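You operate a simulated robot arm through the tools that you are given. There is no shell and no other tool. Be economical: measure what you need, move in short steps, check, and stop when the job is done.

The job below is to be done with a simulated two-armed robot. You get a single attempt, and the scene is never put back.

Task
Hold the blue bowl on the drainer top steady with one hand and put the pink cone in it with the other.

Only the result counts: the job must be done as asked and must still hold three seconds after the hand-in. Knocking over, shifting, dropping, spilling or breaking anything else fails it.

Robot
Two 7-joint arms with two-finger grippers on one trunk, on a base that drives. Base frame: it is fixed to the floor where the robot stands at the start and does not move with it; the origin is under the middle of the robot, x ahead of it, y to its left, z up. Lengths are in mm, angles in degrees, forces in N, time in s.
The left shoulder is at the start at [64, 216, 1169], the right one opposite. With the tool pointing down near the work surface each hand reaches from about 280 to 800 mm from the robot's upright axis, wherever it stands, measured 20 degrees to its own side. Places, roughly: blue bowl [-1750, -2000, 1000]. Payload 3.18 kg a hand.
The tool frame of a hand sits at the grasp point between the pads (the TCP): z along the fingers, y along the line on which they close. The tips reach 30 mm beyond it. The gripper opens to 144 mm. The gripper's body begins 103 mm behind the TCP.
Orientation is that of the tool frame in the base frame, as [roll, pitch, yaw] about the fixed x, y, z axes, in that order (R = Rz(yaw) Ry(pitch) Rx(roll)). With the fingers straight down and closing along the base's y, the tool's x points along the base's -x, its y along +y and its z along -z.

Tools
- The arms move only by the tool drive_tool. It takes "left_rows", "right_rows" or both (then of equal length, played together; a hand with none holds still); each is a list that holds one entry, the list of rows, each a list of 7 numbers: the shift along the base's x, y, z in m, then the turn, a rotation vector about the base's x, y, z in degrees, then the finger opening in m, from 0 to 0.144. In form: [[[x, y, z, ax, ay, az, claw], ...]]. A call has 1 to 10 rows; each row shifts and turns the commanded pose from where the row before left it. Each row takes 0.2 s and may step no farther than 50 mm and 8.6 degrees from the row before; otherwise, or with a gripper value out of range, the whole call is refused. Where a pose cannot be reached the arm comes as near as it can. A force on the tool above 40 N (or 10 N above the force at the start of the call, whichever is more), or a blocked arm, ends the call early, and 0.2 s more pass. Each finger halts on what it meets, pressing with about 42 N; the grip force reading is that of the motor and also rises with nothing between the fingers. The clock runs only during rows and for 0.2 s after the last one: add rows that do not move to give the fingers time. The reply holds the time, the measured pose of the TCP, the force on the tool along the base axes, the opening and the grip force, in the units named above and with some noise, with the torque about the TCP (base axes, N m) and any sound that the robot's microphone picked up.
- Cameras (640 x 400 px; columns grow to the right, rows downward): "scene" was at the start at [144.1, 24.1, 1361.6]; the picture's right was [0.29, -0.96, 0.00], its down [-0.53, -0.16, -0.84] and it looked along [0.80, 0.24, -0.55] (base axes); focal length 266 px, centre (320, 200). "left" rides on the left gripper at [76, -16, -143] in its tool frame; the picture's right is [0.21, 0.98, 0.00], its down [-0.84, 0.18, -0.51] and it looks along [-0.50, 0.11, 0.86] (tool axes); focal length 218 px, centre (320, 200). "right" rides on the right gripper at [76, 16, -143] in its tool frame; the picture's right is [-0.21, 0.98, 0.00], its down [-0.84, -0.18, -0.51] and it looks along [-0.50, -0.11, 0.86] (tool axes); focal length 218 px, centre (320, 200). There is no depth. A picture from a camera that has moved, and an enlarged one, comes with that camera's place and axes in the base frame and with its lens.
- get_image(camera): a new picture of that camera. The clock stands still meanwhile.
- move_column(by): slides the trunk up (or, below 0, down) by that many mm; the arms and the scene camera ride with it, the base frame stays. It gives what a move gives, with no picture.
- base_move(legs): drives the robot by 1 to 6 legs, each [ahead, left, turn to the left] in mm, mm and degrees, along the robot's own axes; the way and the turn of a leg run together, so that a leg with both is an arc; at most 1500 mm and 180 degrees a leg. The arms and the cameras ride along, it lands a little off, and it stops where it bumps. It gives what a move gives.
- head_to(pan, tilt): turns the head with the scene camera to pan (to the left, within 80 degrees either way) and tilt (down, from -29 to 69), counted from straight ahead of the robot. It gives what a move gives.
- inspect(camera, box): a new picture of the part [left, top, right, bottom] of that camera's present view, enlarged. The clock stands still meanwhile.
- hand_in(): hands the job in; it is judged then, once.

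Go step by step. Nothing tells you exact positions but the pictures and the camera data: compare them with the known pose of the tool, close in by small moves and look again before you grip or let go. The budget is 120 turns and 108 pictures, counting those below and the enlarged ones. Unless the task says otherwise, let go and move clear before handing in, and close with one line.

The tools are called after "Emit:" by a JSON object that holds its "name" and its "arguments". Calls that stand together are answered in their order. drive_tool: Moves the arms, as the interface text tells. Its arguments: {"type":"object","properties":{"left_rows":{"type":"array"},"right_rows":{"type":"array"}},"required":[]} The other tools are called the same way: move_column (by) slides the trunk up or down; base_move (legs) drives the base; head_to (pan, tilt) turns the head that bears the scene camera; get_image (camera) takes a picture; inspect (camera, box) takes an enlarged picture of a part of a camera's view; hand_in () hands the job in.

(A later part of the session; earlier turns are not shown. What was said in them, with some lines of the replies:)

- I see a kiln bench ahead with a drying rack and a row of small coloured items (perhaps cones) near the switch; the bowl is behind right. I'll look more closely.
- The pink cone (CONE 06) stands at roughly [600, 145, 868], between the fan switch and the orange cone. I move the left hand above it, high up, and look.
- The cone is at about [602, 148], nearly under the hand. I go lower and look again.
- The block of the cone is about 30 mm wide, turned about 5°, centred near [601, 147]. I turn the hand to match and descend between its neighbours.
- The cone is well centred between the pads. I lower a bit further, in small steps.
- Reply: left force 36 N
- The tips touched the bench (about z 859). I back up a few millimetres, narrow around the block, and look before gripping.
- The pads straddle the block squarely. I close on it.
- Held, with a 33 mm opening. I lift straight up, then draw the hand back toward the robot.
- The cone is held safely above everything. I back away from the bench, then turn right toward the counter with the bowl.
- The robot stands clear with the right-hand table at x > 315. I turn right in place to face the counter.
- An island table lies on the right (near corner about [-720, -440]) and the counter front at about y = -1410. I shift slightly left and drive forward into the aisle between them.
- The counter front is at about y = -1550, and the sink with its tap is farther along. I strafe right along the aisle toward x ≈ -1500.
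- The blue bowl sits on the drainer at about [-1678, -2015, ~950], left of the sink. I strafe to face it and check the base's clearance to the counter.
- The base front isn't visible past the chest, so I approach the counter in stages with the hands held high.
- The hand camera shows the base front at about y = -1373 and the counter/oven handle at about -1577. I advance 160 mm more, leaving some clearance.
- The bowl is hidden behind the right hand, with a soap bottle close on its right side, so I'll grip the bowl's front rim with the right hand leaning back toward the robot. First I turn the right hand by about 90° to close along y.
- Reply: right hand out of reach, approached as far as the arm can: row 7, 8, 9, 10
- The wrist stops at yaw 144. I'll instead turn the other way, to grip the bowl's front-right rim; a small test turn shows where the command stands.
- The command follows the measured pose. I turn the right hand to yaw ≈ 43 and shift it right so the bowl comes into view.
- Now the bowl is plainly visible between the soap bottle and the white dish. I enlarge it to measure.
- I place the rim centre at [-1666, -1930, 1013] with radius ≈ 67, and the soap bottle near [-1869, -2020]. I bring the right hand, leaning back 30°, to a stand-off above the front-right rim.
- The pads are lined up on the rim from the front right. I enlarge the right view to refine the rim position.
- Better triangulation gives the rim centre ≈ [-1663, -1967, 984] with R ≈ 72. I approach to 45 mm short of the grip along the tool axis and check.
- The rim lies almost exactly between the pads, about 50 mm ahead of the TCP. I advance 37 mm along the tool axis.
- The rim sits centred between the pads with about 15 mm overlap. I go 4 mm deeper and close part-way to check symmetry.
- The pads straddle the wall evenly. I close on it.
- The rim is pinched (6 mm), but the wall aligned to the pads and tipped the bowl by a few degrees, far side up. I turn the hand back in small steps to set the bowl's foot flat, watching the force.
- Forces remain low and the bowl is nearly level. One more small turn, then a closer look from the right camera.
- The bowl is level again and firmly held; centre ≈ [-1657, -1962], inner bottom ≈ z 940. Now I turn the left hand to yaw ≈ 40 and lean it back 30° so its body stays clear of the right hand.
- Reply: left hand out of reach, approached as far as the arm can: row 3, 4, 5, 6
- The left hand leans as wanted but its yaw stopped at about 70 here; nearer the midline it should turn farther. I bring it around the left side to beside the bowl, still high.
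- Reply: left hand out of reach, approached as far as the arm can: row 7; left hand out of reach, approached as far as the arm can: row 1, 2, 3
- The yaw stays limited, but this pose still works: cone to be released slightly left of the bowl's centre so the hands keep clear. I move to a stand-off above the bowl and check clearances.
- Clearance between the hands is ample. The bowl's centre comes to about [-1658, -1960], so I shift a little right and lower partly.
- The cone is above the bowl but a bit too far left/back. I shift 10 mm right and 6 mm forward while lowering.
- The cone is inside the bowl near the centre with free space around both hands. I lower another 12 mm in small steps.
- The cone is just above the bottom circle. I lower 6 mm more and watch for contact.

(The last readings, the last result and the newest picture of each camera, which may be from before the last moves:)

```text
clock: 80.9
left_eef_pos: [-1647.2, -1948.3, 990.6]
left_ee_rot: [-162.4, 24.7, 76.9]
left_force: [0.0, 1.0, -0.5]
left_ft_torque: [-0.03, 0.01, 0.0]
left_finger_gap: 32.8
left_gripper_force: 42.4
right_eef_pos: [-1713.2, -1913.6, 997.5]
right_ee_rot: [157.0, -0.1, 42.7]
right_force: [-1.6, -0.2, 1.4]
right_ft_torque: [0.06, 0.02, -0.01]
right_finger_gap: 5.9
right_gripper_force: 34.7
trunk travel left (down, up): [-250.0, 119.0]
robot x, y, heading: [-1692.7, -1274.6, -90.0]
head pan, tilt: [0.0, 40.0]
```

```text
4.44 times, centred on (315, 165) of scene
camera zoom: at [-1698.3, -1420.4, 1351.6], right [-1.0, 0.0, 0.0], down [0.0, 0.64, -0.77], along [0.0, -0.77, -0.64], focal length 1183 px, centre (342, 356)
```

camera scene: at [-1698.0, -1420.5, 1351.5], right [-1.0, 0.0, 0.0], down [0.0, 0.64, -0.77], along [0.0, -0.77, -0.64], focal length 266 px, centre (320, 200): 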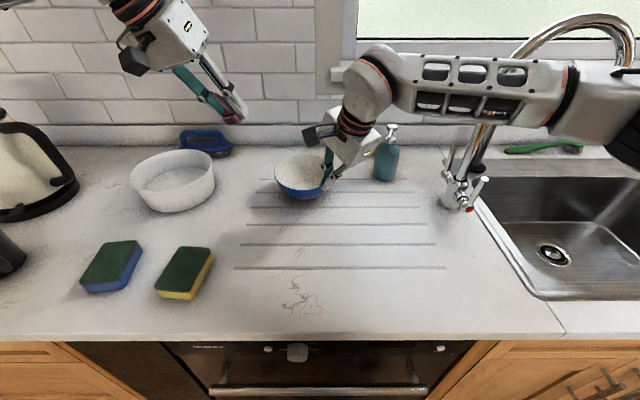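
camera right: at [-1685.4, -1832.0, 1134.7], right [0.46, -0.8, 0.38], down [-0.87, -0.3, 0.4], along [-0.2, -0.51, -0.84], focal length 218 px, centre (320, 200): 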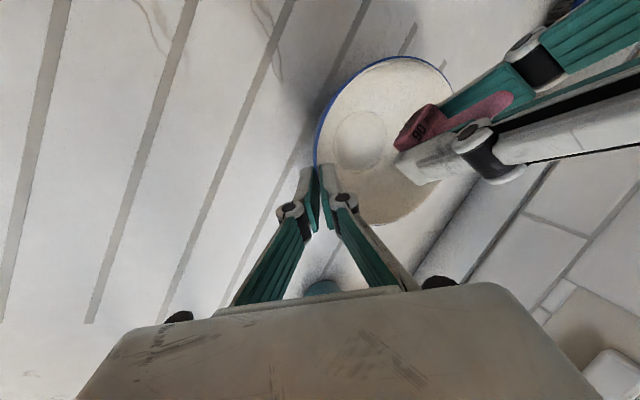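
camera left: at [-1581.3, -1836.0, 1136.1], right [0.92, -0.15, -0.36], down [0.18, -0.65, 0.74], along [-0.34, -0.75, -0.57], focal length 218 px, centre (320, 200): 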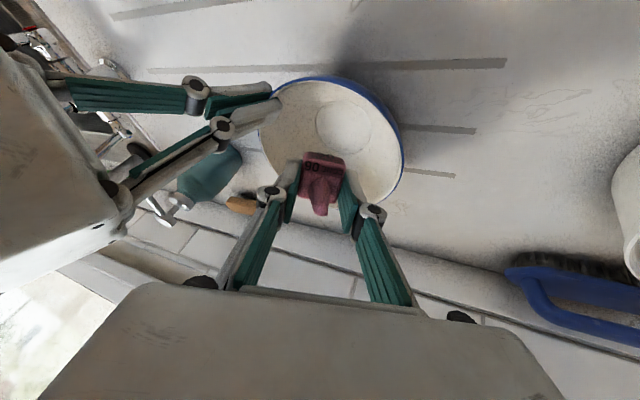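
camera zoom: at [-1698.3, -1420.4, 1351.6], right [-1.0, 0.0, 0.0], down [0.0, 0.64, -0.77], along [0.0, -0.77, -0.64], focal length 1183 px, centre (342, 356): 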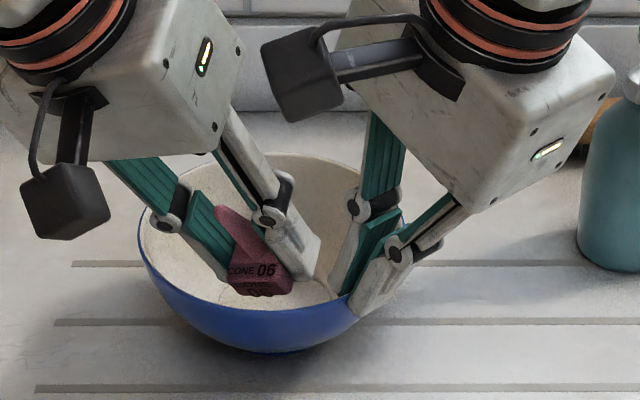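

No contact yet; 4 mm lower, then I open slightly to release the cone.

Emit:
{"name": "drive_tool", "arguments": {"left_rows": [[[0, 0, -0.004, 0, 0, 0, 0.02], [0, 0, 0, 0, 0, 0, 0.02], [0, 0, 0, 0, 0, 0, 0.038], [0, 0, 0, 0, 0, 0, 0.045], [0, 0, 0, 0, 0, 0, 0.045]]]}}

Emit:
{"name": "inspect", "arguments": {"camera": "scene", "box": [270, 120, 360, 210]}}

Emit:
{"name": "inspect", "arguments": {"camera": "left", "box": [200, 60, 440, 260]}}

```text
clock: 82.1
left_eef_pos: [-1648.3, -1947.4, 986.7]
left_ee_rot: [-162.4, 24.7, 76.9]
left_force: [0.3, 0.8, 0.1]
left_ft_torque: [-0.02, 0.0, -0.04]
left_finger_gap: 44.9
left_gripper_force: 0.1
right_eef_pos: [-1713.6, -1913.4, 997.3]
right_ee_rot: [157.0, -0.1, 42.6]
right_force: [-0.4, 0.4, 2.0]
right_ft_torque: [0.08, -0.03, 0.03]
right_finger_gap: 5.8
right_gripper_force: 35.3
trunk travel left (down, up): [-250.0, 119.0]
robot x, y, heading: [-1693.6, -1268.7, -90.3]
head pan, tilt: [0.0, 40.0]
```

```text
4.44 times, centred on (315, 165) of scene
camera zoom: at [-1698.2, -1420.4, 1351.6], right [-1.0, 0.0, 0.0], down [0.0, 0.64, -0.77], along [0.0, -0.77, -0.64], focal length 1183 px, centre (342, 356)
```

zoom: 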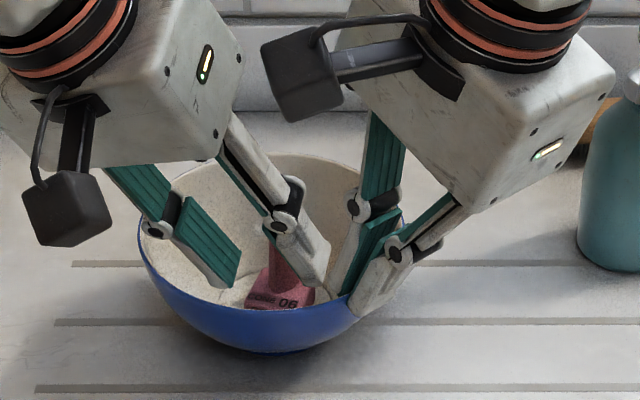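

```text
2.00 times, centred on (320, 160) of left
camera zoom: at [-1591.7, -1829.0, 1084.4], right [0.92, -0.15, -0.36], down [0.18, -0.64, 0.74], along [-0.34, -0.75, -0.57], focal length 436 px, centre (320, 280)
```

zoom: 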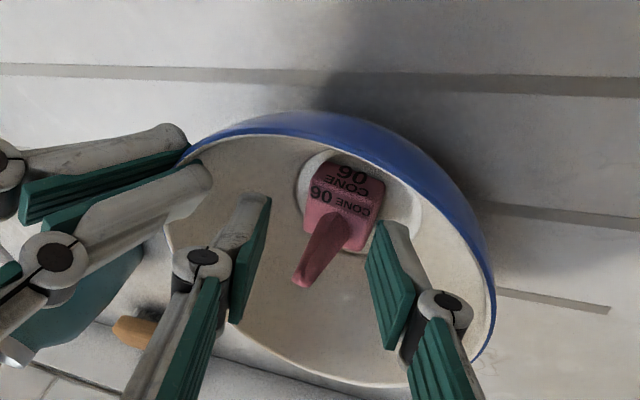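

The cone stands upright on the bowl's bottom. I draw the left hand out along its own axis, then away to the left.

Emit:
{"name": "drive_tool", "arguments": {"left_rows": [[[0.006, 0.005, 0.013, 0, 0, 0, 0.045], [0.012, 0.01, 0.026, 0, 0, 0, 0.045], [0.016, 0.013, 0.035, 0, 0, 0, 0.045], [0.016, 0.013, 0.035, 0, 0, 0, 0.045], [0.016, 0.013, 0.035, 0, 0, 0, 0.045], [0.03, 0.02, 0.02, 0, 0, 0, 0.045], [0.03, 0.03, 0, 0, 0, 0, 0.045], [0.03, 0.035, 0, 0, 0, 0, 0.045], [0, 0.04, 0, 0, 0, 0, 0.045], [0, 0.04, 0, 0, 0, 0, 0.045]]]}}

Emit:
{"name": "inspect", "arguments": {"camera": "scene", "box": [250, 110, 390, 210]}}

Emit:
{"name": "inspect", "arguments": {"camera": "right", "box": [280, 40, 500, 240]}}

```text
clock: 84.3
left_eef_pos: [-1491.8, -1727.9, 1150.4]
left_ee_rot: [-162.4, 24.8, 76.8]
left_force: [0.0, -0.9, -0.2]
left_ft_torque: [0.0, 0.01, 0.01]
left_finger_gap: 44.7
left_gripper_force: 0.0
right_eef_pos: [-1712.1, -1913.5, 997.2]
right_ee_rot: [157.0, -0.2, 42.8]
right_force: [-0.6, 2.0, 2.6]
right_ft_torque: [0.23, 0.01, 0.04]
right_finger_gap: 6.0
right_gripper_force: 34.8
trunk travel left (down, up): [-250.0, 119.0]
robot x, y, heading: [-1694.0, -1271.0, -89.9]
head pan, tilt: [0.0, 40.0]
```

```text
4.00 times, centred on (320, 160) of scene
camera zoom: at [-1698.0, -1420.0, 1351.6], right [-1.0, 0.0, 0.0], down [0.0, 0.64, -0.77], along [0.0, -0.77, -0.64], focal length 1065 px, centre (320, 360)
```

zoom: 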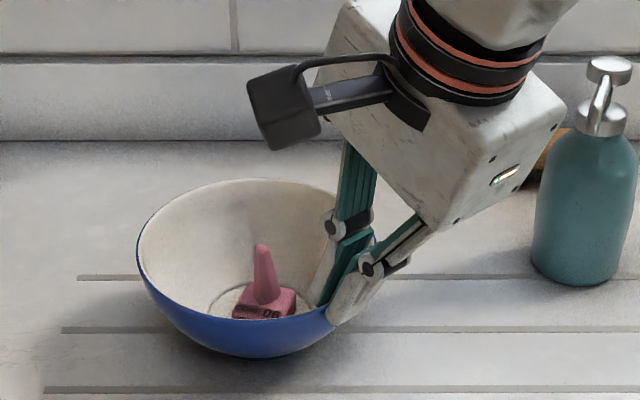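

```text
2.00 times, centred on (390, 140) of right
camera zoom: at [-1685.1, -1831.5, 1134.8], right [0.46, -0.8, 0.38], down [-0.87, -0.3, 0.4], along [-0.2, -0.51, -0.84], focal length 436 px, centre (180, 320)
```

zoom: 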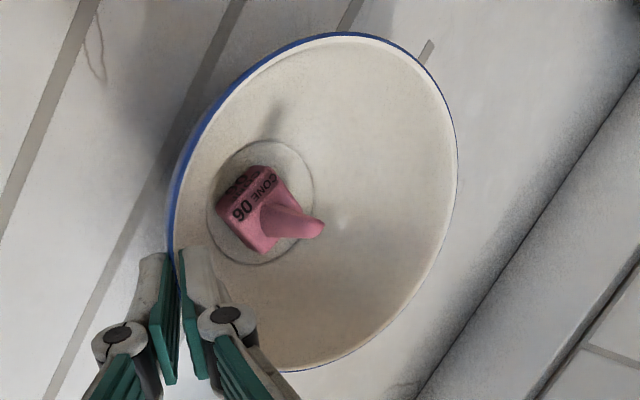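

The cone sits in the bowl. I release the rim gently and draw the right hand out along its axis.

Emit:
{"name": "drive_tool", "arguments": {"right_rows": [[[0, 0, 0, 0, 0, 0, 0.01], [0, 0, 0, 0, 0, 0, 0.018], [0, 0, 0, 0, 0, 0, 0.022], [0, 0, 0, 0, 0, 0, 0.022], [-0.003, 0.003, 0.009, 0, 0, 0, 0.022], [-0.005, 0.006, 0.018, 0, 0, 0, 0.022], [-0.008, 0.009, 0.028, 0, 0, 0, 0.022], [-0.008, 0.009, 0.028, 0, 0, 0, 0.022], [-0.008, 0.03, 0.02, 0, 0, 0, 0.022], [-0.005, 0.04, 0, 0, 0, 0, 0.022]]]}}

Emit:
{"name": "inspect", "arguments": {"camera": "scene", "box": [230, 100, 410, 220]}}

Emit:
{"name": "get_image", "arguments": {"camera": "scene"}}

```text
clock: 86.5
left_eef_pos: [-1493.0, -1729.1, 1151.3]
left_ee_rot: [-162.4, 24.7, 76.9]
left_force: [-0.4, -0.1, -0.2]
left_ft_torque: [-0.02, -0.02, -0.01]
left_finger_gap: 44.7
left_gripper_force: 0.1
right_eef_pos: [-1750.6, -1816.0, 1101.0]
right_ee_rot: [157.0, -0.1, 42.7]
right_force: [0.8, 0.0, 0.2]
right_ft_torque: [0.01, -0.02, 0.0]
right_finger_gap: 22.2
right_gripper_force: 0.1
trunk travel left (down, up): [-250.0, 119.0]
robot x, y, heading: [-1693.3, -1274.2, -90.2]
head pan, tilt: [0.0, 40.0]
```

```text
3.33 times, centred on (320, 160) of scene
camera zoom: at [-1698.6, -1420.0, 1351.6], right [-1.0, 0.0, 0.0], down [0.0, 0.64, -0.77], along [0.0, -0.77, -0.64], focal length 887 px, centre (320, 333)
```

zoom: 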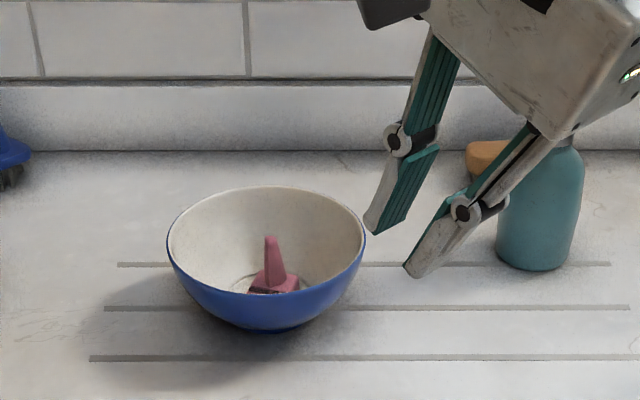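

```text
35 pictures are left
camera scene: at [-1698.6, -1420.0, 1351.6], right [-1.0, 0.0, 0.0], down [0.0, 0.64, -0.77], along [0.0, -0.77, -0.64], focal length 266 px, centre (320, 200)
```

scene: 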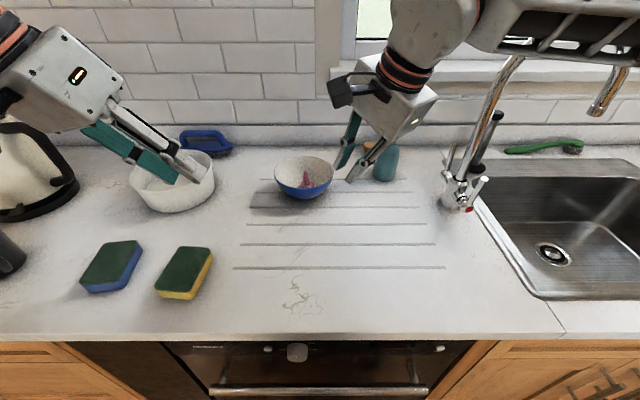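

The bowl stands level in its place with the pink cone upright inside. Both hands are clear and nothing else has moved, so I hand in.

Emit:
{"name": "hand_in", "arguments": {}}

```text
The job is handed in.
```

The pink cone stands in the blue bowl on the drainer top: the right hand held the bowl by its rim while the left put the cone in. Gripping tipped the bowl a few degrees and shifted it a few millimetres, but I levelled it before placing the cone, and it sat level after release.
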